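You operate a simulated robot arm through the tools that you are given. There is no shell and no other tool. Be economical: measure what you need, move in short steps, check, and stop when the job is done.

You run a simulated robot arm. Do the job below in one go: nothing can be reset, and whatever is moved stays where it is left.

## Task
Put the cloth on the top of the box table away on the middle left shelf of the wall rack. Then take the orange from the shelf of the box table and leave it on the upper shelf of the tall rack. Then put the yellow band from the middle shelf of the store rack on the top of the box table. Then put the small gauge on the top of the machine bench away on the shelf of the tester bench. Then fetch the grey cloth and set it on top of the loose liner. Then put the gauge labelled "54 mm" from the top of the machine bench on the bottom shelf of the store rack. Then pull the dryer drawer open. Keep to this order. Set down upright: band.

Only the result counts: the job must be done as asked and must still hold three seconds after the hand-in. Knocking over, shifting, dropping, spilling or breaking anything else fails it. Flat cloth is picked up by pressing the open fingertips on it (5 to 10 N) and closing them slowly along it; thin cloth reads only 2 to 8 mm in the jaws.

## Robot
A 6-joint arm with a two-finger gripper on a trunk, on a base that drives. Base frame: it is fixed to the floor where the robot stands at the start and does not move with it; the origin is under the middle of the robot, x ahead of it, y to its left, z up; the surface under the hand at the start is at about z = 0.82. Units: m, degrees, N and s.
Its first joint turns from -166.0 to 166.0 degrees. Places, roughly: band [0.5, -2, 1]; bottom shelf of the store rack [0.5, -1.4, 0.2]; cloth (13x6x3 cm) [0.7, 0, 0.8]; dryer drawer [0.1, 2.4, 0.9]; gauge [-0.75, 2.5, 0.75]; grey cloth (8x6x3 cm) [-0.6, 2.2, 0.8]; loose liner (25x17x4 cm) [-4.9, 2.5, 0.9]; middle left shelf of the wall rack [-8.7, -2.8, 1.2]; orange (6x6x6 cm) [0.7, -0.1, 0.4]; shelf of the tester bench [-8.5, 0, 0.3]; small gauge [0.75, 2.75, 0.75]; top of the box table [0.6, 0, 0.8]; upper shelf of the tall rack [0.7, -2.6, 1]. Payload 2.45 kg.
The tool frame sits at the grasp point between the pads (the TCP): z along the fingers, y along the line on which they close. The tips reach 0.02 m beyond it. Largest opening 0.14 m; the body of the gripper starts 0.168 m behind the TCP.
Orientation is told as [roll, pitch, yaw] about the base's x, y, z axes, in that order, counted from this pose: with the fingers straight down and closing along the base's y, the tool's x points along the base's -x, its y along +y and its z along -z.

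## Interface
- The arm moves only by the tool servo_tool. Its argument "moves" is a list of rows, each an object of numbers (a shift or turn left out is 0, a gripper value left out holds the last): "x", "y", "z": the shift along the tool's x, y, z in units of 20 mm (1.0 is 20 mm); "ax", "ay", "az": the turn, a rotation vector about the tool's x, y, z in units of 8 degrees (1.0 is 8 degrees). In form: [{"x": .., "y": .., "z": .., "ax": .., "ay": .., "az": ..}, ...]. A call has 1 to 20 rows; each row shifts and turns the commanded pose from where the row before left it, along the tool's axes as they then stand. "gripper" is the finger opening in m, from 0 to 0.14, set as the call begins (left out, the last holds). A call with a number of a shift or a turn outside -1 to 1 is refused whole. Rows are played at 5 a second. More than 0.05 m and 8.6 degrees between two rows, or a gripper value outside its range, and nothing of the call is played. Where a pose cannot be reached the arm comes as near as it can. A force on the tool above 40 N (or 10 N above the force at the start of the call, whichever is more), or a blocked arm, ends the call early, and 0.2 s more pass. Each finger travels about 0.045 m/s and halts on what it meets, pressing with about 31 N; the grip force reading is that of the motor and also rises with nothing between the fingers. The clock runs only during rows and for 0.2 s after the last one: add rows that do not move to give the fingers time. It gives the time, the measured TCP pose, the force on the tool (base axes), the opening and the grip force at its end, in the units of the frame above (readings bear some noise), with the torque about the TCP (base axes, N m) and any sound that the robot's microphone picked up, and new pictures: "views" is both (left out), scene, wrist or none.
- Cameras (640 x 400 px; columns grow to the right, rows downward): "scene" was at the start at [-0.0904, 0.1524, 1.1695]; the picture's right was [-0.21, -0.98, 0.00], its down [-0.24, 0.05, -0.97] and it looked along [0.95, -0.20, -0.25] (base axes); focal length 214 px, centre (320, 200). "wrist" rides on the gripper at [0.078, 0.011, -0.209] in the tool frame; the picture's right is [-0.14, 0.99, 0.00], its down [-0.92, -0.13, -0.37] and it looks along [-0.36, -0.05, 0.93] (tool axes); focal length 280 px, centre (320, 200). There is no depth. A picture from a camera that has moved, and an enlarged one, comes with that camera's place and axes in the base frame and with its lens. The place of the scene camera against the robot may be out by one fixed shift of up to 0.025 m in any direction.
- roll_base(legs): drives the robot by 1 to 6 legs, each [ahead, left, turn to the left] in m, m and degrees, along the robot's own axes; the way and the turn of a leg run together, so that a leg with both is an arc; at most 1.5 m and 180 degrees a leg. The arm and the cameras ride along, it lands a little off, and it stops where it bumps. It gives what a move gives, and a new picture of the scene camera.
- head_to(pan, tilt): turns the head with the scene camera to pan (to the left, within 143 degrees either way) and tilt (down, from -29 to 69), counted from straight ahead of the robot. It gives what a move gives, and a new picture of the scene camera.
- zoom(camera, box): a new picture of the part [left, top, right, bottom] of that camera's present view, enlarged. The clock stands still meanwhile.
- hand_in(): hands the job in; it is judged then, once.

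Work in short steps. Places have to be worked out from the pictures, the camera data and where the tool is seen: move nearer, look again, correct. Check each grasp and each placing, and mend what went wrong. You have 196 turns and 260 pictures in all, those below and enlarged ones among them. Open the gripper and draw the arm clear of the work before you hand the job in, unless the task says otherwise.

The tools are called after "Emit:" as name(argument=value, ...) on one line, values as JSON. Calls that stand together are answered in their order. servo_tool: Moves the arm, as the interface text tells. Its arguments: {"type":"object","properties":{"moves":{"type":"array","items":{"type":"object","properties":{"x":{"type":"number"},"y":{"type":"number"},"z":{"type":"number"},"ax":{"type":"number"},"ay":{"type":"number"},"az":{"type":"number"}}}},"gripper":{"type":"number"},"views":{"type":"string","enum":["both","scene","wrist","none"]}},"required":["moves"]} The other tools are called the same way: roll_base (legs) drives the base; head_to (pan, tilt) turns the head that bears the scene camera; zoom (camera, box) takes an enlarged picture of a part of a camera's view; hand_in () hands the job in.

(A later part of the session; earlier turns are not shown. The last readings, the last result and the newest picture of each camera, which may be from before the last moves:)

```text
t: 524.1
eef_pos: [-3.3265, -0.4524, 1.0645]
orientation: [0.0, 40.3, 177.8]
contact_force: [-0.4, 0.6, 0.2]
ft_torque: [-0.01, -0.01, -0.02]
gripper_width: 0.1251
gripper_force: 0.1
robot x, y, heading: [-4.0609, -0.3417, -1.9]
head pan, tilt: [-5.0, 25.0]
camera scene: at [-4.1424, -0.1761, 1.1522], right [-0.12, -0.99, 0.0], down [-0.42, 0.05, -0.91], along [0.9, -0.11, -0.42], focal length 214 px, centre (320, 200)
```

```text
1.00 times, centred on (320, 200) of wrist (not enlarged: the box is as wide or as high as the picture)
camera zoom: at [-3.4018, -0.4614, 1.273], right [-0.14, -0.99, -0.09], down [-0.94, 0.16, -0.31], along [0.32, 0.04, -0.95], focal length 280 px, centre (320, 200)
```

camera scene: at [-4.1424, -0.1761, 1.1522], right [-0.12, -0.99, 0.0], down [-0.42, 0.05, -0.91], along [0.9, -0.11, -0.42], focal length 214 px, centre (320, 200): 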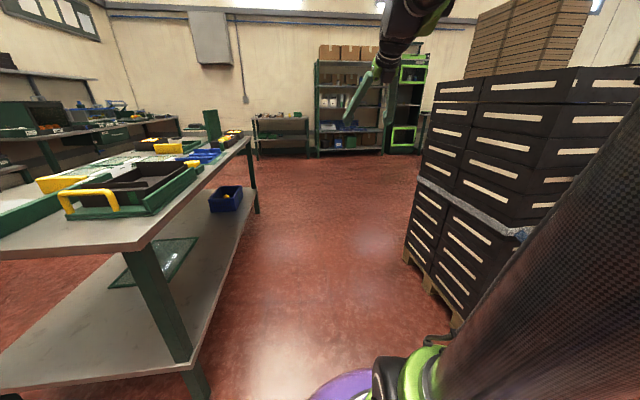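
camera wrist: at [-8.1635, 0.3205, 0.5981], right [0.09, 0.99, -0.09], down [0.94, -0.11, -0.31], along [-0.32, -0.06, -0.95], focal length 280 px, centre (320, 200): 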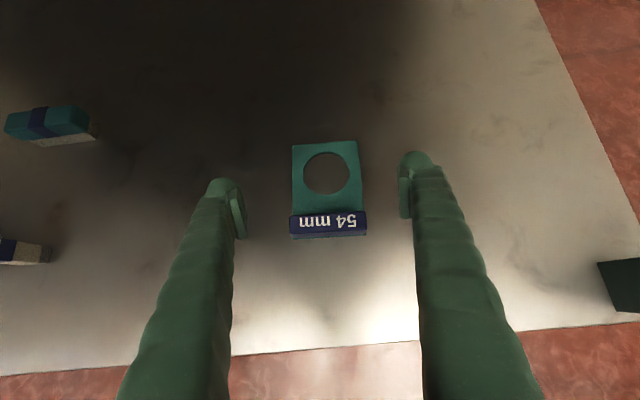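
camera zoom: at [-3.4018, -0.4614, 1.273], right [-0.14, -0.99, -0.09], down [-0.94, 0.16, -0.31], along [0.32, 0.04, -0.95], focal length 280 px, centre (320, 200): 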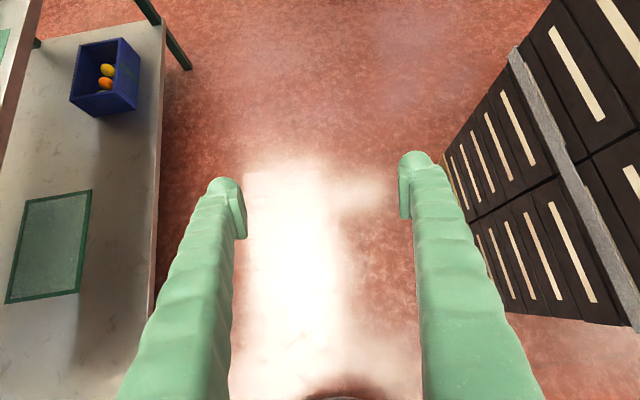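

The first leg was a hair too long; I resend it shortened.

Emit:
roll_base(legs=[[1.45, 0.03, 1.8], [1.45, 0, 0], [0.5, 0, 0], [0, 0, 90], [1.2, 0, 0], [0.35, 0, 0]])

Emit:
zoom(camera="wrist", box=[0, 0, 640, 400])

```text
t: 552.1
eef_pos: [-0.4959, 1.9212, 1.065]
orientation: [0.0, 40.2, -92.0]
contact_force: [0.4, -0.1, 0.5]
ft_torque: [0.0, 0.02, 0.0]
gripper_width: 0.1253
gripper_force: 0.1
robot x, y, heading: [-0.606, 1.1942, 88.2]
head pan, tilt: [-5.0, 25.0]
camera scene: at [-0.7654, 1.095, 1.1523], right [0.99, -0.12, 0.0], down [-0.05, -0.42, -0.91], along [0.11, 0.9, -0.42], focal length 214 px, centre (320, 200)
```

scene: 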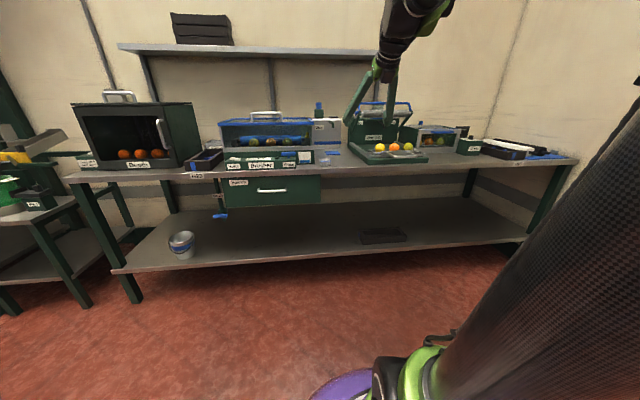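

```text
1.00 times, centred on (320, 200) of wrist (not enlarged: the box is as wide or as high as the picture)
camera zoom: at [-0.4869, 1.8458, 1.273], right [0.99, -0.14, -0.09], down [-0.16, -0.94, -0.31], along [-0.04, 0.32, -0.95], focal length 280 px, centre (320, 200)
```

zoom: 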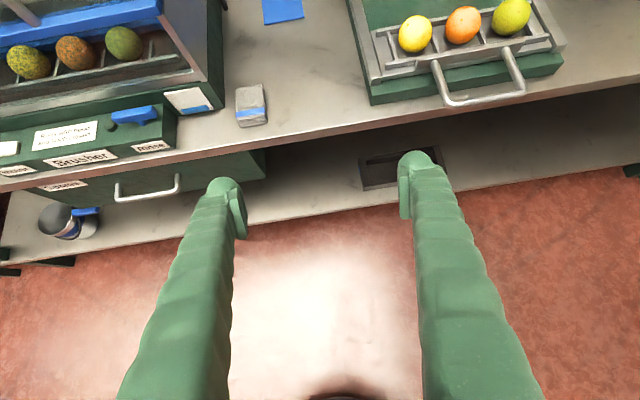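

Grey cloth is near (-0.61, 2.216), close to the brusher's right side. I line up the base and bring the hand nearer.

Emit:
roll_base(legs=[[0.1, 0.115, 1.5]])

Emit:
servo_tool(moves=[{"x": 0.766, "z": 0.643}, {"x": 0.766, "z": 0.643}, {"x": 0.766, "z": 0.643}, {"x": 0.766, "z": 0.643}, {"x": 0.766, "z": 0.643}, {"x": 0.766, "z": 0.643}, {"x": 0.766, "z": 0.643}, {"x": 0.766, "z": 0.643}, {"z": 0.766, "x": -0.643}, {"z": 0.766, "x": -0.643}, {"z": 0.766, "x": -0.643}, {"z": 0.766, "x": -0.643}, {}], gripper=0.09, views="wrist")

```text
t: 553.5
eef_pos: [-0.6242, 2.0279, 1.0651]
orientation: [0.0, 40.3, -90.8]
contact_force: [0.1, -0.6, 0.1]
ft_torque: [0.0, 0.01, 0.0]
gripper_width: 0.125
gripper_force: 0.1
robot x, y, heading: [-0.7168, 1.2955, 89.6]
head pan, tilt: [-5.0, 25.0]
camera scene: at [-0.8756, 1.1944, 1.1523], right [1.0, -0.1, 0.0], down [-0.04, -0.42, -0.91], along [0.09, 0.9, -0.42], focal length 214 px, centre (320, 200)
```

scene: 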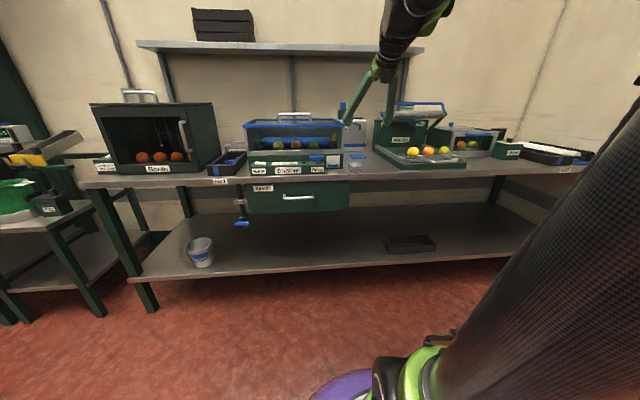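

```text
t: 556.3
eef_pos: [-0.622, 2.1872, 0.9841]
orientation: [0.0, 40.3, -90.7]
contact_force: [0.3, 0.0, -0.3]
ft_torque: [-0.01, 0.02, 0.02]
gripper_width: 0.0899
gripper_force: 0.0
robot x, y, heading: [-0.7141, 1.2947, 89.5]
head pan, tilt: [-5.0, 25.0]
camera wrist: at [-0.612, 2.1114, 1.1929], right [0.99, -0.12, -0.09], down [-0.14, -0.94, -0.31], along [-0.05, 0.32, -0.95], focal length 280 px, centre (320, 200)
```

wrist: 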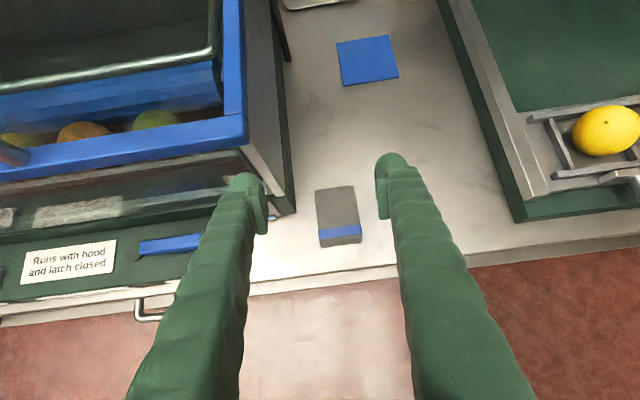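

Cloth centre (-0.609, 2.213), aligned. Clearance to the brusher is about 1 cm with an 8 cm opening. I centre and lower to just above grip height.

Emit:
servo_tool(moves=[{"y": 0.65}, {"x": 0.9, "z": 0.75}, {"z": 0.766, "x": -0.643}, {"z": 0.766, "x": -0.643}, {"z": 0.766, "x": -0.643}, {"z": 0.766, "x": -0.643}, {}], gripper=0.08, views="wrist")

```text
t: 556.9
eef_pos: [-0.6102, 2.2044, 0.9842]
orientation: [0.0, 39.9, -90.8]
contact_force: [2.1, -7.4, 2.9]
ft_torque: [0.1, 0.17, 0.39]
gripper_width: 0.0792
gripper_force: 0.0
robot x, y, heading: [-0.7174, 1.2952, 89.2]
head pan, tilt: [-5.0, 25.0]
stopped in row 3: the force on the tool passed its limit at 62 N (the readings are from after the stop); the commanded pose is now the measured one
camera wrist: at [-0.5978, 2.1295, 1.1929], right [0.99, -0.12, -0.09], down [-0.14, -0.94, -0.31], along [-0.05, 0.32, -0.95], focal length 280 px, centre (320, 200)
```

wrist: 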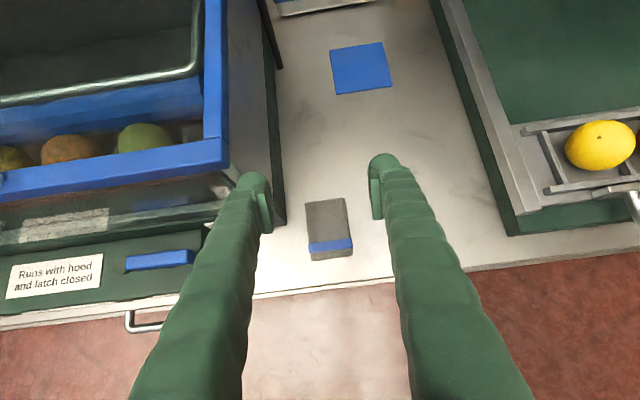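

The left finger touched the brusher's front corner, which hasn't moved visibly. I step back, narrow the opening to 7 cm and grip nearer the cloth's front half.

Emit:
servo_tool(moves=[{"x": -0.5, "z": -0.42}, {"y": 0.25}, {}, {}], gripper=0.07, views="wrist")

Emit:
zoom(camera="wrist", box=[200, 130, 400, 280])

```text
t: 557.9
eef_pos: [-0.6045, 2.192, 0.9837]
orientation: [0.2, 39.8, -90.6]
contact_force: [0.0, -0.3, 0.1]
ft_torque: [-0.01, 0.03, -0.01]
gripper_width: 0.0701
gripper_force: 0.0
robot x, y, heading: [-0.7137, 1.2967, 89.4]
head pan, tilt: [-5.0, 25.0]
camera wrist: at [-0.5936, 2.1171, 1.1924], right [0.99, -0.12, -0.09], down [-0.14, -0.94, -0.31], along [-0.05, 0.32, -0.95], focal length 280 px, centre (320, 200)
```

wrist: 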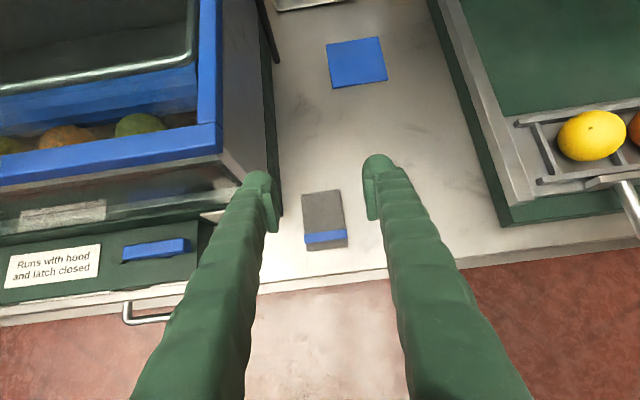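

```text
2.67 times, centred on (300, 205) of wrist
camera zoom: at [-0.5936, 2.1171, 1.1924], right [0.99, -0.12, -0.09], down [-0.14, -0.94, -0.31], along [-0.05, 0.32, -0.95], focal length 748 px, centre (373, 187)
```

zoom: 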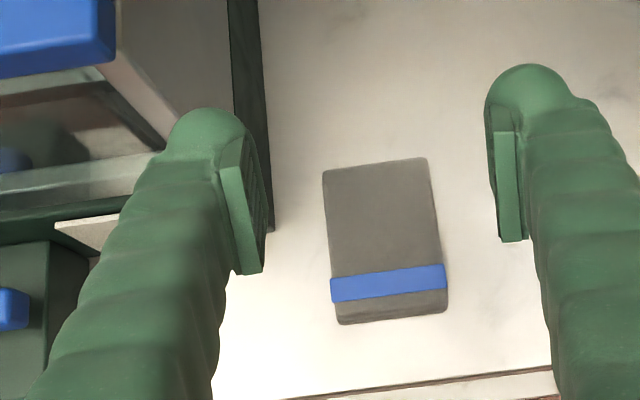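

I shift 6 mm left to centre on the cloth and lower.

Emit:
servo_tool(moves=[{"y": -0.3}, {"z": 0.766, "x": -0.643}, {"z": 0.766, "x": -0.643}, {"z": 0.766, "x": -0.643}, {"z": 0.766, "x": -0.643}, {}], views="wrist")

```text
t: 559.3
eef_pos: [-0.6091, 2.1927, 0.9027]
orientation: [0.1, 39.9, -90.6]
contact_force: [-0.4, 0.2, -1.0]
ft_torque: [-0.04, 0.01, 0.05]
gripper_width: 0.07
gripper_force: 0.0
robot x, y, heading: [-0.7092, 1.295, 89.4]
head pan, tilt: [-5.0, 25.0]
camera wrist: at [-0.5988, 2.1176, 1.1117], right [0.99, -0.12, -0.09], down [-0.14, -0.94, -0.31], along [-0.05, 0.32, -0.95], focal length 280 px, centre (320, 200)
```

wrist: 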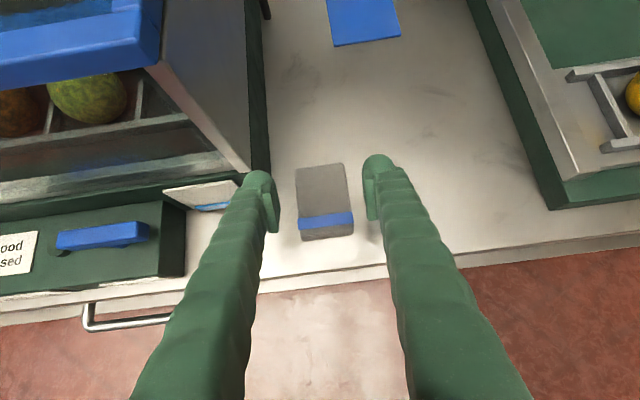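

Good clearance now. I lower to grip height (z≈0.848).

Emit:
servo_tool(moves=[{"x": 0.23, "z": 0.19}, {"z": 0.766, "x": -0.643}, {"z": 0.766, "x": -0.643}, {"z": 0.5, "x": -0.42}, {}], views="wrist")

Emit:
servo_tool(moves=[{}, {}, {}, {}, {}], gripper=0.02, views="wrist")

```text
t: 560.5
eef_pos: [-0.6094, 2.1981, 0.85]
orientation: [0.0, 39.8, -90.6]
contact_force: [-0.1, -0.8, -0.6]
ft_torque: [0.05, -0.04, 0.01]
gripper_width: 0.0702
gripper_force: 0.1
robot x, y, heading: [-0.714, 1.2929, 89.4]
head pan, tilt: [-5.0, 25.0]
camera wrist: at [-0.5992, 2.1235, 1.0593], right [0.99, -0.12, -0.09], down [-0.14, -0.94, -0.31], along [-0.05, 0.32, -0.95], focal length 280 px, centre (320, 200)
```

wrist: 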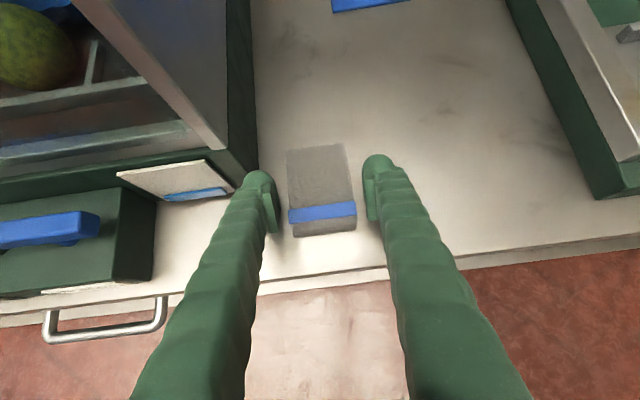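

```text
t: 561.7
eef_pos: [-0.6101, 2.1979, 0.8493]
orientation: [0.1, 39.8, -90.6]
contact_force: [-0.7, 0.7, 0.0]
ft_torque: [0.01, -0.03, 0.01]
gripper_width: 0.0546
gripper_force: 31.0
robot x, y, heading: [-0.7141, 1.2938, 89.1]
head pan, tilt: [-5.0, 25.0]
camera wrist: at [-0.5992, 2.1234, 1.0594], right [0.99, -0.12, -0.09], down [-0.14, -0.94, -0.31], along [-0.05, 0.32, -0.95], focal length 280 px, centre (320, 200)
```

wrist: 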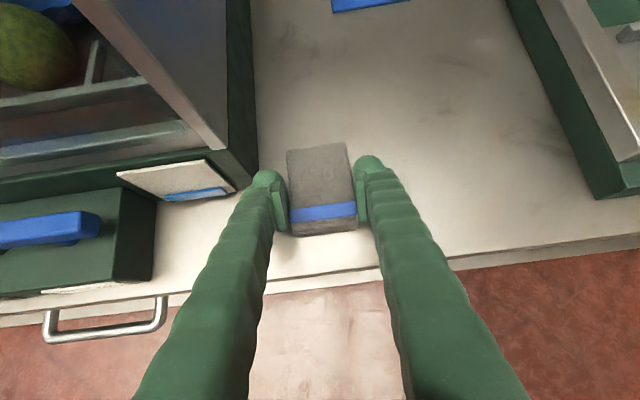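

Held at 55 mm. I lift straight up and check.

Emit:
servo_tool(moves=[{"z": -0.383, "x": 0.32}, {"z": -0.766, "x": 0.643}, {"z": -0.766, "x": 0.643}, {"z": -0.766, "x": 0.643}, {"z": -1}, {"z": -1}, {"z": -1}, {"z": -1}, {"z": -1}, {"z": -1}, {"z": -1}, {"z": -1}, {"z": -1}, {"z": -1}, {"z": -1}, {}], gripper=0.01, views="wrist")

Emit:
roll_base(legs=[[-0.05, 0, 0], [0, 0, 90], [0.05, 0, 0]])

Emit:
head_to(pan=-30, tilt=15)

```text
t: 565.1
eef_pos: [-0.6118, 2.0574, 1.0889]
orientation: [0.1, 40.0, -90.6]
contact_force: [-0.6, -0.1, -0.3]
ft_torque: [-0.03, -0.02, -0.02]
gripper_width: 0.0548
gripper_force: 30.8
robot x, y, heading: [-0.7123, 1.2933, 89.7]
head pan, tilt: [-5.0, 25.0]
camera wrist: at [-0.6011, 1.9818, 1.2981], right [0.99, -0.12, -0.09], down [-0.14, -0.94, -0.31], along [-0.05, 0.32, -0.95], focal length 280 px, centre (320, 200)
```

wrist: 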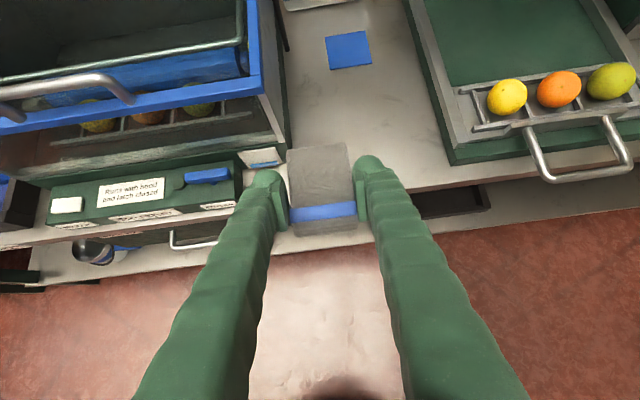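

```text
t: 570.3
eef_pos: [-1.527, 1.3604, 1.0889]
orientation: [0.2, 39.9, -1.7]
contact_force: [-0.2, 0.0, -0.7]
ft_torque: [-0.01, 0.0, 0.02]
gripper_width: 0.0544
gripper_force: 31.0
robot x, y, heading: [-0.7653, 1.2447, 178.3]
head pan, tilt: [-5.0, 25.0]
camera scene: at [-0.6649, 1.0709, 1.1523], right [0.12, 0.99, 0.0], down [0.42, -0.05, -0.91], along [-0.9, 0.11, -0.42], focal length 214 px, centre (320, 200)
```

scene: 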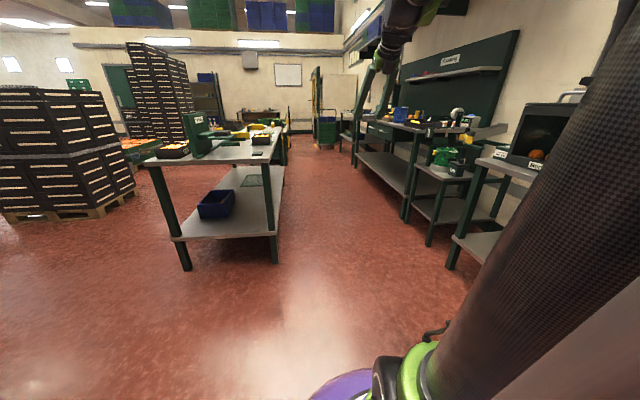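

```text
t: 571.2
eef_pos: [-1.528, 1.3616, 1.0884]
orientation: [0.1, 39.9, -1.8]
contact_force: [-0.4, -0.1, -0.3]
ft_torque: [-0.01, -0.05, 0.0]
gripper_width: 0.0545
gripper_force: 30.9
robot x, y, heading: [-0.7657, 1.2433, 178.3]
head pan, tilt: [-30.0, 15.0]
camera scene: at [-0.6529, 1.1092, 1.1685], right [0.53, 0.85, 0.0], down [0.22, -0.14, -0.97], along [-0.82, 0.51, -0.26], focal length 214 px, centre (320, 200)
```

scene: 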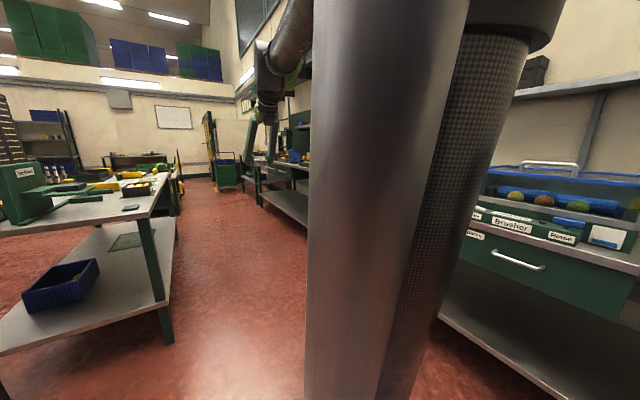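

The aisle between the island and the benches (y 0.95–2.15) leads to the liner at (-4.9, 2.5). I drive along y ≈ 1.5.

Emit:
roll_base(legs=[[0, -0.27, 1.7], [1.4, 0, 0], [1.4, 0, 0]])

Emit:
head_to(pan=-12, tilt=18)

```text
t: 586.5
eef_pos: [-4.3656, 1.6493, 1.0888]
orientation: [0.1, 39.9, -1.5]
contact_force: [0.0, 0.1, -0.8]
ft_torque: [0.0, 0.0, 0.02]
gripper_width: 0.0545
gripper_force: 30.8
robot x, y, heading: [-3.6029, 1.534, 178.6]
head pan, tilt: [-30.0, 15.0]
camera scene: at [-3.4897, 1.4005, 1.1685], right [0.52, 0.85, 0.0], down [0.22, -0.14, -0.97], along [-0.82, 0.5, -0.26], focal length 214 px, centre (320, 200)
```

scene: 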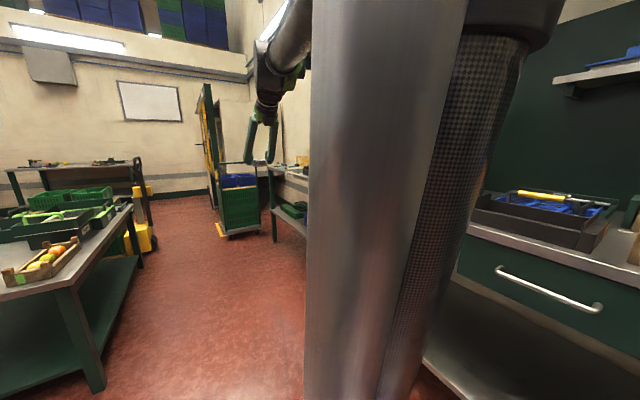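

```text
t: 587.3
eef_pos: [-4.365, 1.6491, 1.0896]
orientation: [0.2, 39.9, -1.6]
contact_force: [-0.6, 1.3, -1.1]
ft_torque: [0.02, -0.01, 0.0]
gripper_width: 0.0544
gripper_force: 30.9
robot x, y, heading: [-3.6033, 1.5343, 178.5]
head pan, tilt: [-12.0, 18.0]
camera scene: at [-3.5008, 1.3735, 1.1637], right [0.23, 0.97, 0.0], down [0.3, -0.07, -0.95], along [-0.92, 0.22, -0.31], focal length 214 px, centre (320, 200)
```

scene: 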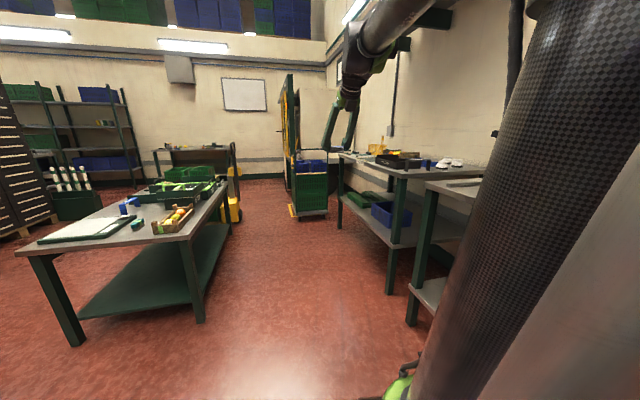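

The liner's bench is ahead on the right. I drive on to x ≈ -4.75 and turn right to face it.

Emit:
roll_base(legs=[[1.2, 0, 1], [0, 0, -90]])

Emit:
head_to(pan=0, tilt=25)

Emit:
zoom(camera="wrist", box=[0, 0, 640, 400])

```text
t: 597.2
eef_pos: [-4.7019, 2.3163, 1.089]
orientation: [0.0, 39.9, -90.6]
contact_force: [-0.8, 0.2, -0.8]
ft_torque: [-0.03, 0.02, 0.02]
gripper_width: 0.0545
gripper_force: 31.2
robot x, y, heading: [-4.8038, 1.5558, 89.3]
head pan, tilt: [-12.0, 18.0]
camera scene: at [-4.9537, 1.453, 1.1636], right [0.98, -0.22, 0.0], down [-0.07, -0.3, -0.95], along [0.21, 0.93, -0.31], focal length 214 px, centre (320, 200)
```

scene: 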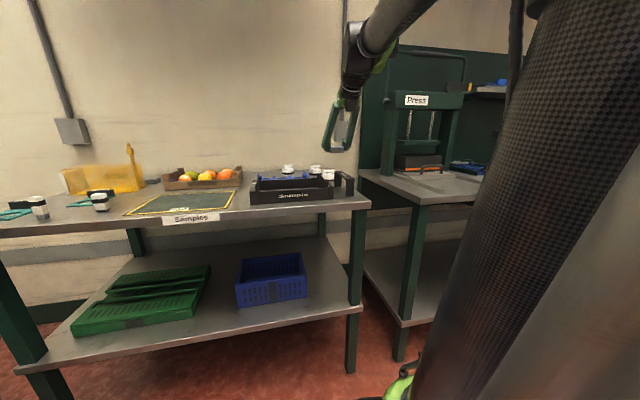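

```text
t: 598.0
eef_pos: [-4.7026, 2.3161, 1.0897]
orientation: [0.1, 39.9, -90.5]
contact_force: [0.1, 0.2, -0.2]
ft_torque: [0.03, 0.0, 0.0]
gripper_width: 0.0544
gripper_force: 30.8
robot x, y, heading: [-4.8041, 1.5552, 89.2]
head pan, tilt: [0.0, 25.0]
camera scene: at [-4.973, 1.454, 1.1523], right [1.0, -0.01, 0.0], down [0.0, -0.42, -0.91], along [0.01, 0.91, -0.42], focal length 214 px, centre (320, 200)
```

scene: 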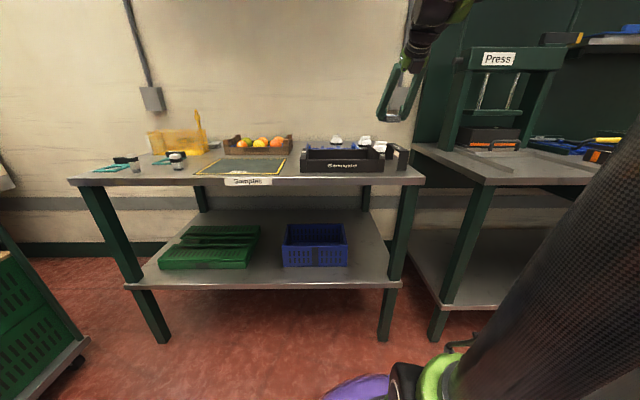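

```text
1.00 times, centred on (320, 200) of wrist (not enlarged: the box is as wide or as high as the picture)
camera zoom: at [-4.692, 2.2416, 1.2979], right [0.99, -0.12, -0.09], down [-0.14, -0.94, -0.31], along [-0.05, 0.32, -0.95], focal length 280 px, centre (320, 200)
```

zoom: 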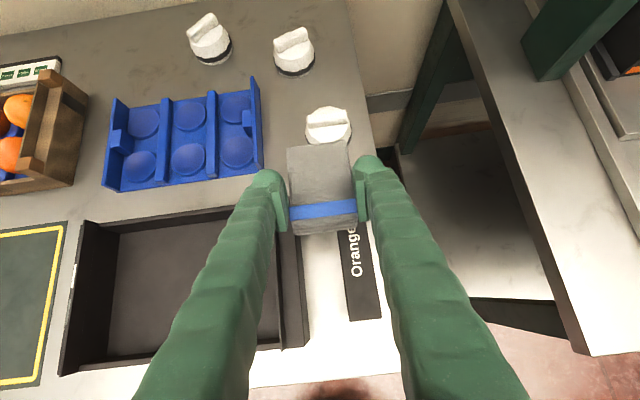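

The loose liner is the blue 2×3 cup tray around (-4.957, 2.55). I move the base left 0.255 and extend the hand over it.

Emit:
roll_base(legs=[[0, 0.255, 0.5]])

Emit:
servo_tool(moves=[{"x": 0.766, "z": 0.643}, {"x": 0.766, "z": 0.643}, {"x": 0.766, "z": 0.643}, {"x": 0.766, "z": 0.643}, {"x": 0.766, "z": 0.643}, {"x": 0.766, "z": 0.643}, {"x": 0.766, "z": 0.643}, {"x": 0.766, "z": 0.643}, {"x": 0.766, "z": 0.643}, {"x": 0.766, "z": 0.643}, {}], views="wrist")

```text
t: 599.8
eef_pos: [-4.9621, 2.3187, 1.0901]
orientation: [0.1, 39.9, -89.9]
contact_force: [0.1, 0.7, -0.9]
ft_torque: [-0.01, 0.0, 0.06]
gripper_width: 0.0542
gripper_force: 31.4
robot x, y, heading: [-5.0556, 1.5537, 90.1]
head pan, tilt: [0.0, 25.0]
camera scene: at [-5.2243, 1.4532, 1.1523], right [1.0, 0.0, 0.0], down [0.0, -0.42, -0.91], along [0.0, 0.91, -0.42], focal length 214 px, centre (320, 200)
```

scene: 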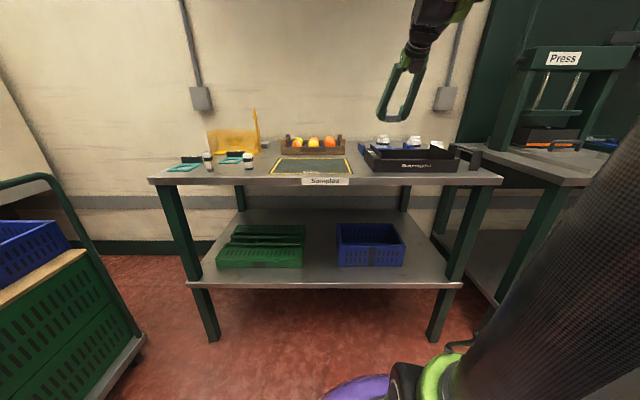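

```text
t: 602.2
eef_pos: [-4.9622, 2.5194, 1.0873]
orientation: [0.1, 40.0, -90.0]
contact_force: [-0.2, -0.3, -0.2]
ft_torque: [-0.01, 0.0, -0.02]
gripper_width: 0.0544
gripper_force: 31.4
robot x, y, heading: [-5.0578, 1.5555, 89.9]
head pan, tilt: [0.0, 25.0]
camera wrist: at [-4.9518, 2.4446, 1.2966], right [0.99, -0.1, -0.09], down [-0.13, -0.94, -0.31], along [-0.05, 0.32, -0.95], focal length 280 px, centre (320, 200)
```

wrist: 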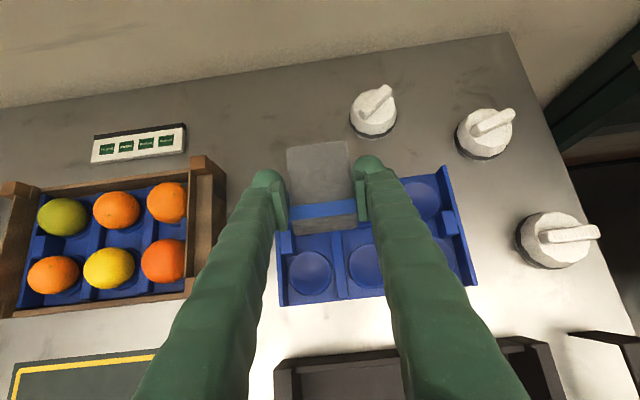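

With the liner's real height (~0.9) its centre is (-4.911, 2.523). I shift right 5 cm and lower toward it.

Emit:
servo_tool(moves=[{"y": 1}, {"y": 1}, {"y": 0.55, "x": -0.35, "z": -0.29}, {"z": 0.766, "x": -0.643}, {"z": 0.766, "x": -0.643}, {"z": 0.766, "x": -0.643}, {"z": 0.766, "x": -0.643}, {}], views="wrist")

```text
t: 604.0
eef_pos: [-4.9125, 2.5101, 1.0087]
orientation: [0.1, 39.8, -89.9]
contact_force: [0.7, 1.0, -1.2]
ft_torque: [-0.04, 0.0, -0.01]
gripper_width: 0.0545
gripper_force: 31.1
robot x, y, heading: [-5.0581, 1.5516, 90.1]
head pan, tilt: [0.0, 25.0]
camera wrist: at [-4.9008, 2.4356, 1.2177], right [0.99, -0.1, -0.09], down [-0.13, -0.94, -0.31], along [-0.05, 0.32, -0.95], focal length 280 px, centre (320, 200)
```

wrist: 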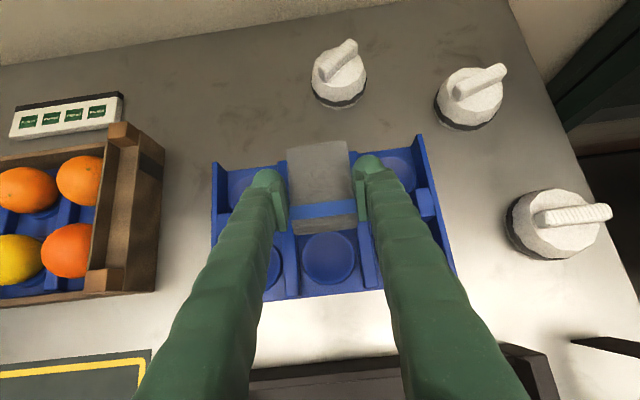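

Centred over the middle column. I lower stepwise to contact.

Emit:
servo_tool(moves=[{"z": 0.766, "x": -0.643}, {"z": 0.766, "x": -0.643}, {}], views="none")

Emit:
servo_tool(moves=[{"z": 0.3, "x": -0.25}, {"z": 0.3, "x": -0.25}, {}], views="none")

Emit:
servo_tool(moves=[{"z": 0.2, "x": -0.17}, {"z": 0.2, "x": -0.17}, {}], views="wrist")

```text
t: 604.8
eef_pos: [-4.9135, 2.5087, 0.9693]
orientation: [0.2, 39.9, -89.9]
contact_force: [0.3, 0.1, -0.9]
ft_torque: [-0.01, 0.0, 0.01]
gripper_width: 0.0545
gripper_force: 31.2
robot x, y, heading: [-5.054, 1.5556, 90.2]
head pan, tilt: [0.0, 25.0]
```

```text
t: 605.6
eef_pos: [-4.9128, 2.5087, 0.9529]
orientation: [0.2, 39.8, -89.9]
contact_force: [-0.4, 0.0, -0.9]
ft_torque: [0.02, -0.03, -0.01]
gripper_width: 0.0545
gripper_force: 30.6
robot x, y, heading: [-5.0575, 1.5551, 90.2]
head pan, tilt: [0.0, 25.0]
```

```text
t: 606.4
eef_pos: [-4.9125, 2.509, 0.9433]
orientation: [0.1, 39.9, -90.0]
contact_force: [0.6, 0.5, -0.4]
ft_torque: [-0.03, -0.04, 0.01]
gripper_width: 0.0544
gripper_force: 31.4
robot x, y, heading: [-5.0565, 1.5574, 90.3]
head pan, tilt: [0.0, 25.0]
camera wrist: at [-4.9011, 2.4339, 1.1519], right [0.99, -0.1, -0.09], down [-0.13, -0.94, -0.31], along [-0.05, 0.32, -0.95], focal length 280 px, centre (320, 200)
```

wrist: 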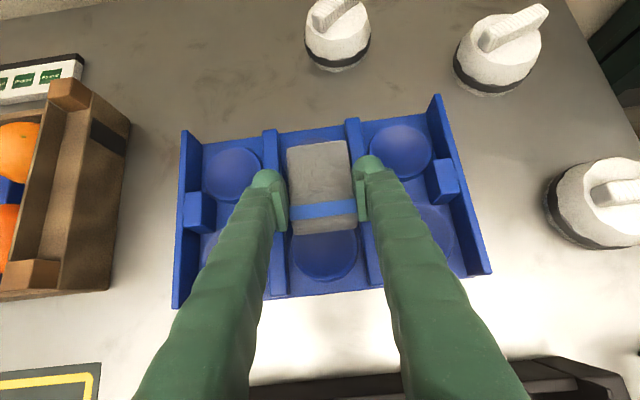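

Approaching the liner; a few more small steps.

Emit:
servo_tool(moves=[{"z": 0.2, "x": -0.17}, {"z": 0.2, "x": -0.17}, {}], views="none")

Emit:
servo_tool(moves=[{"z": 0.15, "x": -0.13}, {"z": 0.15, "x": -0.13}, {}], views="none")

Emit:
servo_tool(moves=[{"z": 0.15, "x": -0.13}, {"z": 0.15, "x": -0.13}, {}], views="wrist")

```text
t: 606.8
eef_pos: [-4.9116, 2.5088, 0.941]
orientation: [0.0, 40.2, -90.0]
contact_force: [-1.4, -5.3, 24.2]
ft_torque: [-0.16, 0.23, 0.04]
gripper_width: 0.0546
gripper_force: 30.6
robot x, y, heading: [-5.0606, 1.5532, 90.2]
head pan, tilt: [0.0, 25.0]
stopped in row 2: the force on the tool passed its limit at 50 N (the readings are from after the stop); the commanded pose is now the measured one
```

```text
t: 607.2
eef_pos: [-4.9123, 2.5089, 0.9403]
orientation: [0.2, 40.4, -89.9]
contact_force: [-0.4, -3.7, 23.8]
ft_torque: [-0.14, 0.27, 0.06]
gripper_width: 0.0545
gripper_force: 31.1
robot x, y, heading: [-5.0558, 1.5517, 89.9]
head pan, tilt: [0.0, 25.0]
stopped in row 1: the force on the tool passed its limit at 46 N (the readings are from after the stop); the commanded pose is now the measured one
```

```text
t: 607.5
eef_pos: [-4.9122, 2.5113, 0.9424]
orientation: [0.0, 40.6, -90.0]
contact_force: [-0.8, -3.8, 23.2]
ft_torque: [-0.16, 0.27, 0.06]
gripper_width: 0.0549
gripper_force: 30.9
robot x, y, heading: [-5.0584, 1.5529, 90.2]
head pan, tilt: [0.0, 25.0]
stopped in row 1: the force on the tool passed its limit at 47 N (the readings are from after the stop); the commanded pose is now the measured one
camera wrist: at [-4.9011, 2.4329, 1.1498], right [0.99, -0.11, -0.09], down [-0.13, -0.94, -0.32], along [-0.05, 0.33, -0.94], focal length 280 px, centre (320, 200)
```

wrist: 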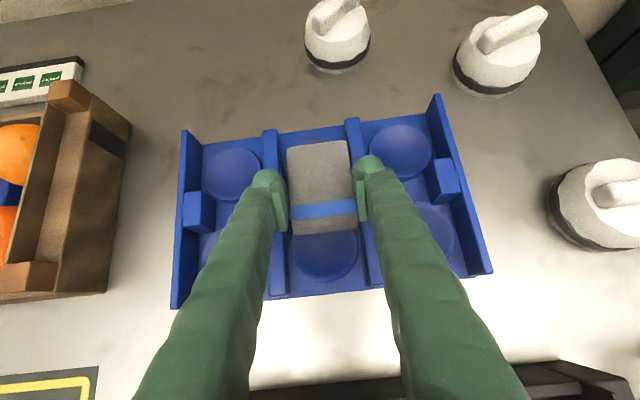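

Contact. I ease up 2 mm and release with a small opening only.

Emit:
servo_tool(moves=[{"z": -0.1, "x": 0.08}, {}, {}], gripper=0.064, views="wrist")

Emit:
servo_tool(moves=[{"z": -0.4, "x": 0.33}, {"z": -0.766, "x": 0.643}, {"z": -0.766, "x": 0.643}, {}], views="wrist")

```text
t: 608.3
eef_pos: [-4.9121, 2.5103, 0.9417]
orientation: [0.2, 40.4, -90.0]
contact_force: [0.5, 0.3, 3.6]
ft_torque: [-0.04, 0.03, -0.01]
gripper_width: 0.0631
gripper_force: 0.0
robot x, y, heading: [-5.0544, 1.5579, 89.7]
head pan, tilt: [0.0, 25.0]
camera wrist: at [-4.9012, 2.4336, 1.1503], right [0.99, -0.11, -0.09], down [-0.13, -0.94, -0.32], along [-0.05, 0.32, -0.94], focal length 280 px, centre (320, 200)
```

wrist: 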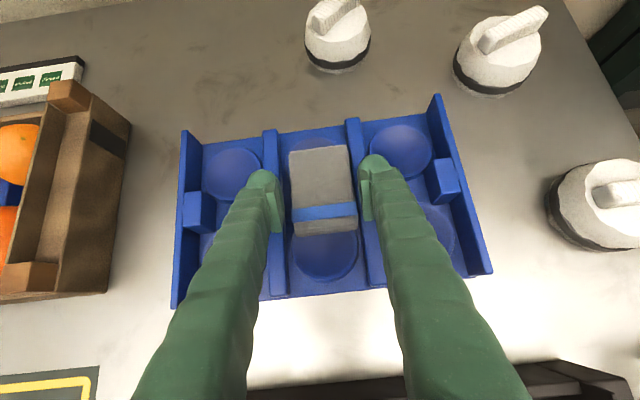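

```text
t: 609.3
eef_pos: [-4.9124, 2.5111, 0.9912]
orientation: [0.1, 40.4, -90.0]
contact_force: [0.2, 0.2, -0.3]
ft_torque: [0.01, -0.03, 0.05]
gripper_width: 0.0642
gripper_force: 0.1
robot x, y, heading: [-5.056, 1.5554, 89.9]
head pan, tilt: [0.0, 25.0]
camera wrist: at [-4.9015, 2.4341, 1.2007], right [0.99, -0.11, -0.09], down [-0.13, -0.94, -0.32], along [-0.05, 0.33, -0.94], focal length 280 px, centre (320, 200)
```

wrist: 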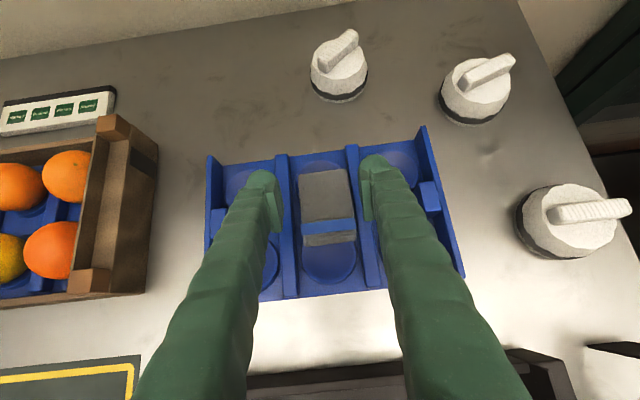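

The grey cloth rests on the liner. I withdraw, tuck the arm, and head back for the "54 mm" gauge behind the brusher.

Emit:
servo_tool(moves=[{"z": -0.766, "x": 0.643}, {"z": -0.766, "x": 0.643}, {"z": -0.766, "x": 0.643}, {"z": -0.766, "x": 0.643}, {"z": -0.766, "x": 0.643}, {"z": -0.766, "x": 0.643}, {"x": -0.766, "z": -0.643}, {"x": -0.766, "z": -0.643}, {"x": -0.766, "z": -0.643}, {"x": -0.766, "z": -0.643}, {"x": -0.766, "z": -0.643}, {"x": -0.766, "z": -0.643}, {"x": -0.766, "z": -0.643}, {"x": -0.766, "z": -0.643}, {"x": -0.766, "z": -0.643}, {"x": -0.766, "z": -0.643}, {"y": -1}, {"y": -1}, {"y": -0.5}], views="wrist")

Emit:
roll_base(legs=[[-0.08, 0, 0], [0, 0, -90], [1.4, 0, 0], [1.4, 0, 0], [1.35, 0, 0], [0, 0, 90]])

```text
t: 613.3
eef_pos: [-4.9623, 2.3097, 1.1121]
orientation: [0.1, 40.5, -90.1]
contact_force: [0.2, 0.3, 0.1]
ft_torque: [-0.04, 0.0, 0.0]
gripper_width: 0.0637
gripper_force: 0.1
robot x, y, heading: [-5.0588, 1.5536, 90.1]
head pan, tilt: [0.0, 25.0]
camera wrist: at [-4.9517, 2.2323, 1.3204], right [0.99, -0.11, -0.09], down [-0.13, -0.94, -0.32], along [-0.05, 0.33, -0.94], focal length 280 px, centre (320, 200)
```

wrist: 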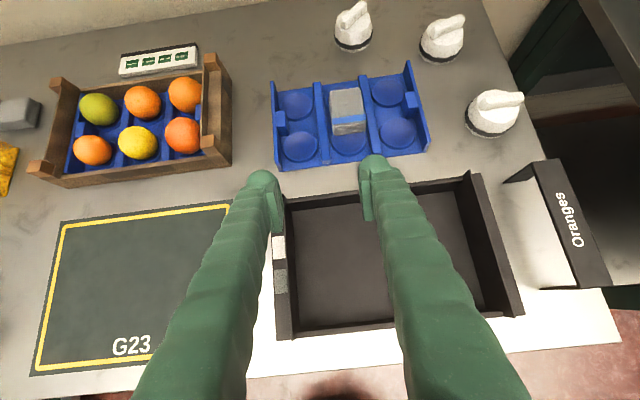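

```text
t: 641.7
eef_pos: [-0.7811, 2.3091, 1.1121]
orientation: [0.1, 40.3, -89.1]
contact_force: [0.4, 0.1, 0.0]
ft_torque: [-0.03, 0.02, -0.03]
gripper_width: 0.0639
gripper_force: 0.0
robot x, y, heading: [-0.8639, 1.5529, 90.9]
head pan, tilt: [0.0, 25.0]
camera scene: at [-1.0304, 1.4488, 1.1523], right [1.0, 0.02, 0.0], down [0.01, -0.42, -0.91], along [-0.02, 0.91, -0.42], focal length 214 px, centre (320, 200)
```

scene: 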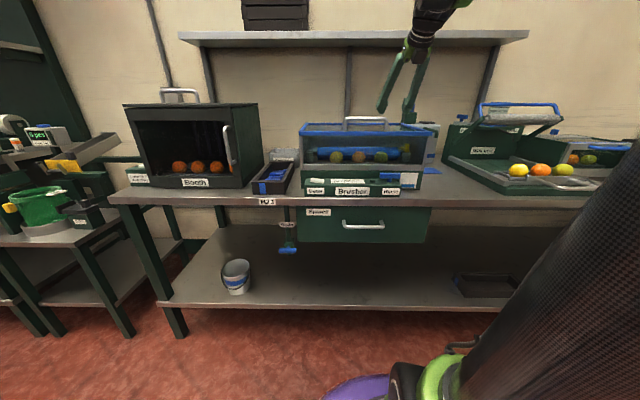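

I zoom on the wall shelf to judge its overhang before reaching behind the brusher.

Emit:
zoom(camera="scene", box=[280, 20, 460, 132])

```text
3.56 times, centred on (370, 76) of scene
camera zoom: at [-1.0304, 1.4488, 1.1523], right [1.0, 0.02, 0.0], down [0.01, -0.42, -0.91], along [-0.02, 0.91, -0.42], focal length 763 px, centre (142, 641)
```

zoom: 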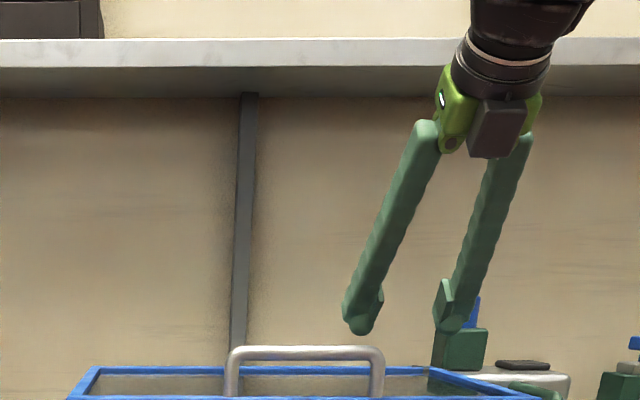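

The shelf's front is at y≈2.685, underside z≈1.42; a 10° tilt passes between shelf and brusher lid (back edge y≈2.52, z≈1.06). I raise, reduce the tilt and move in.

Emit:
servo_tool(moves=[{"z": -0.766, "x": 0.643}, {"z": -0.766, "x": 0.643}, {"z": -0.766, "x": 0.643}, {"z": -0.766, "x": 0.643}, {"ay": -1}, {"ay": -1}, {"ay": -1}, {"ay": -0.75}, {"y": 1}, {}], gripper=0.115, views="none")

Emit:
roll_base(legs=[[0.2, 0, -0.8]])

Emit:
servo_tool(moves=[{"x": 0.985, "z": 0.174}, {"x": 0.985, "z": 0.174}, {"x": 0.985, "z": 0.174}, {"x": 0.985, "z": 0.174}, {}], views="wrist")

```text
t: 643.9
eef_pos: [-0.7636, 2.3079, 1.1915]
orientation: [0.1, 10.4, -89.1]
contact_force: [-0.3, -0.1, 0.2]
ft_torque: [0.0, -0.01, 0.03]
gripper_width: 0.1146
gripper_force: 0.1
robot x, y, heading: [-0.8677, 1.5493, 91.0]
head pan, tilt: [0.0, 25.0]
```

```text
t: 645.5
eef_pos: [-0.7537, 2.5069, 1.1922]
orientation: [0.1, 10.4, -89.9]
contact_force: [-0.1, 0.3, -0.7]
ft_torque: [0.01, 0.03, 0.03]
gripper_width: 0.1147
gripper_force: 0.0
robot x, y, heading: [-0.8673, 1.7518, 90.3]
head pan, tilt: [0.0, 25.0]
camera scene: at [-1.0337, 1.6517, 1.1523], right [1.0, 0.0, 0.0], down [0.0, -0.42, -0.91], along [0.0, 0.91, -0.42], focal length 214 px, centre (320, 200)
```

scene: 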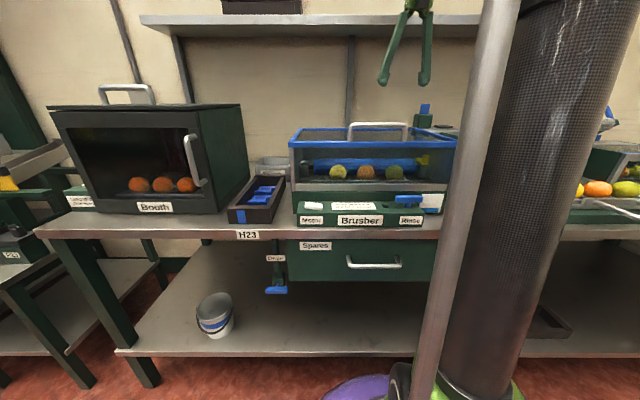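

```text
t: 646.7
eef_pos: [-0.7543, 2.588, 1.1921]
orientation: [0.1, 10.3, -89.9]
contact_force: [0.1, 0.4, 0.2]
ft_torque: [0.02, 0.02, 0.01]
gripper_width: 0.1146
gripper_force: 0.1
robot x, y, heading: [-0.8702, 1.752, 90.1]
head pan, tilt: [0.0, 25.0]
camera wrist: at [-0.743, 2.6259, 1.4104], right [0.99, -0.13, -0.02], down [-0.13, -0.97, 0.2], along [-0.05, -0.19, -0.98], focal length 280 px, centre (320, 200)
```

wrist: 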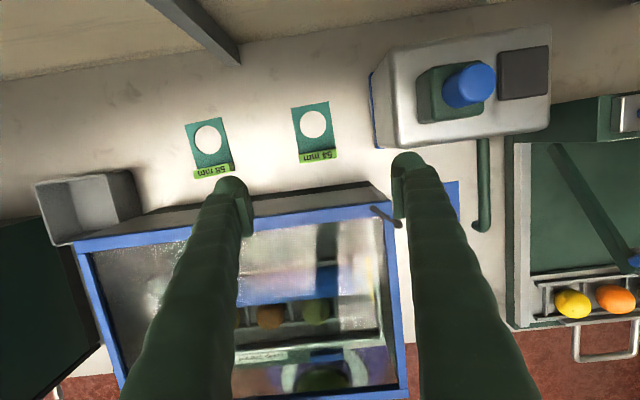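

The "54 mm" label block is at (-0.764, 2.605). I descend to z≈1.05 first (below the shelf level for the camera), then bring the tilt to 5° and centre on it.

Emit:
servo_tool(moves=[{"z": 0.984, "x": -0.18, "y": -0.5}, {"z": 0.984, "x": -0.18}, {"z": 0.984, "x": -0.18}, {"z": 0.984, "x": -0.18}, {"z": 0.984, "x": -0.18}, {"z": 0.984, "x": -0.18}, {"z": 0.984, "x": -0.18}, {"ay": -0.65, "az": -0.35}, {"x": 1}, {"x": 0.35}, {}], views="wrist")

```text
t: 649.1
eef_pos: [-0.7654, 2.6144, 1.0553]
orientation: [0.5, 5.2, -87.1]
contact_force: [0.2, -0.1, 0.5]
ft_torque: [0.01, 0.02, 0.02]
gripper_width: 0.1147
gripper_force: 0.1
robot x, y, heading: [-0.8671, 1.7524, 90.3]
head pan, tilt: [0.0, 25.0]
camera wrist: at [-0.7586, 2.6728, 1.2692], right [1.0, -0.09, 0.0], down [-0.08, -0.96, 0.28], along [-0.03, -0.28, -0.96], focal length 280 px, centre (320, 200)
```

wrist: 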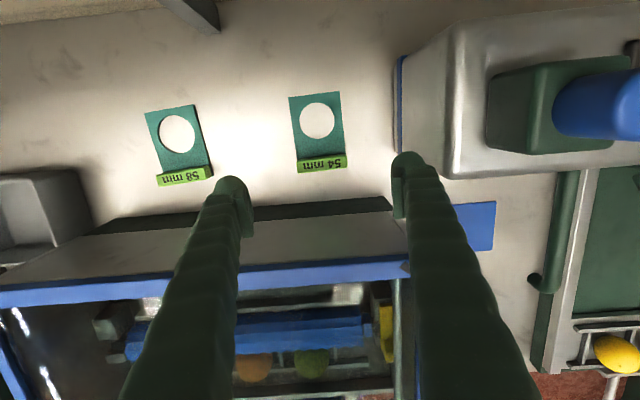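

Well centred. I turn 1.6° more, narrow the opening to 10.5 cm and descend to just above the bench.

Emit:
servo_tool(moves=[{"az": -0.2}, {"z": 0.996, "x": -0.09}, {"z": 0.996, "x": -0.09}, {"z": 0.996, "x": -0.09}, {"z": 0.996, "x": -0.09}, {"z": 0.996, "x": -0.09}, {"z": 0.996, "x": -0.09}, {"z": 0.996, "x": -0.09}, {"z": 0.996, "x": -0.09}, {"z": 0.996, "x": -0.09}, {}], gripper=0.105, views="wrist")

```text
t: 651.5
eef_pos: [-0.762, 2.6137, 0.8736]
orientation: [0.6, 5.2, -85.5]
contact_force: [0.7, -0.2, 0.6]
ft_torque: [0.01, 0.0, 0.01]
gripper_width: 0.1051
gripper_force: 0.0
robot x, y, heading: [-0.8627, 1.7523, 90.3]
head pan, tilt: [0.0, 25.0]
camera wrist: at [-0.7583, 2.6733, 1.0885], right [1.0, -0.06, 0.0], down [-0.06, -0.96, 0.28], along [-0.02, -0.28, -0.96], focal length 280 px, centre (320, 200)
```

wrist: 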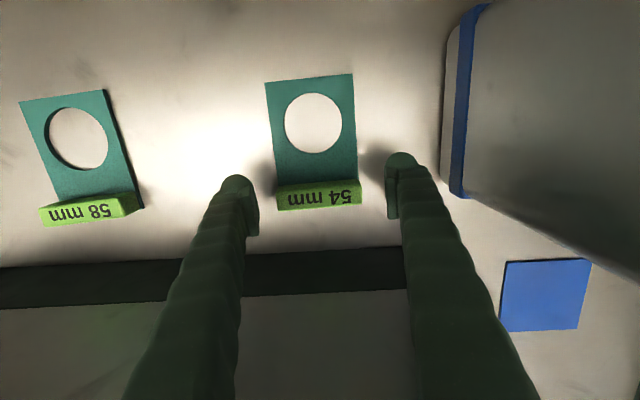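

Block is centred between the pads. I shift back 6 mm, lower to 0.846 and close.

Emit:
servo_tool(moves=[{"x": -0.3}, {"z": 0.8, "x": -0.07}, {"z": 0.55, "x": -0.05}, {}], views="none")

Emit:
servo_tool(moves=[{}, {}, {}, {}, {}], gripper=0.05, views="wrist")

```text
t: 652.5
eef_pos: [-0.7621, 2.6079, 0.8469]
orientation: [0.5, 5.2, -85.5]
contact_force: [-0.1, -0.7, 0.9]
ft_torque: [0.0, 0.0, 0.01]
gripper_width: 0.1049
gripper_force: 0.1
robot x, y, heading: [-0.8661, 1.7499, 90.3]
head pan, tilt: [0.0, 25.0]
```

```text
t: 653.7
eef_pos: [-0.7625, 2.608, 0.8472]
orientation: [0.5, 5.2, -85.6]
contact_force: [1.0, -1.2, 0.8]
ft_torque: [-0.03, -0.04, 0.01]
gripper_width: 0.0773
gripper_force: 30.8
robot x, y, heading: [-0.8672, 1.7512, 90.2]
head pan, tilt: [0.0, 25.0]
camera wrist: at [-0.7582, 2.6669, 1.0613], right [1.0, -0.06, 0.0], down [-0.06, -0.96, 0.28], along [-0.02, -0.28, -0.96], focal length 280 px, centre (320, 200)
```

wrist: 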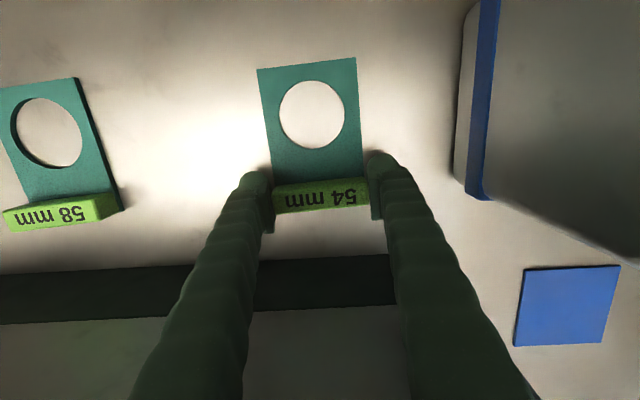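

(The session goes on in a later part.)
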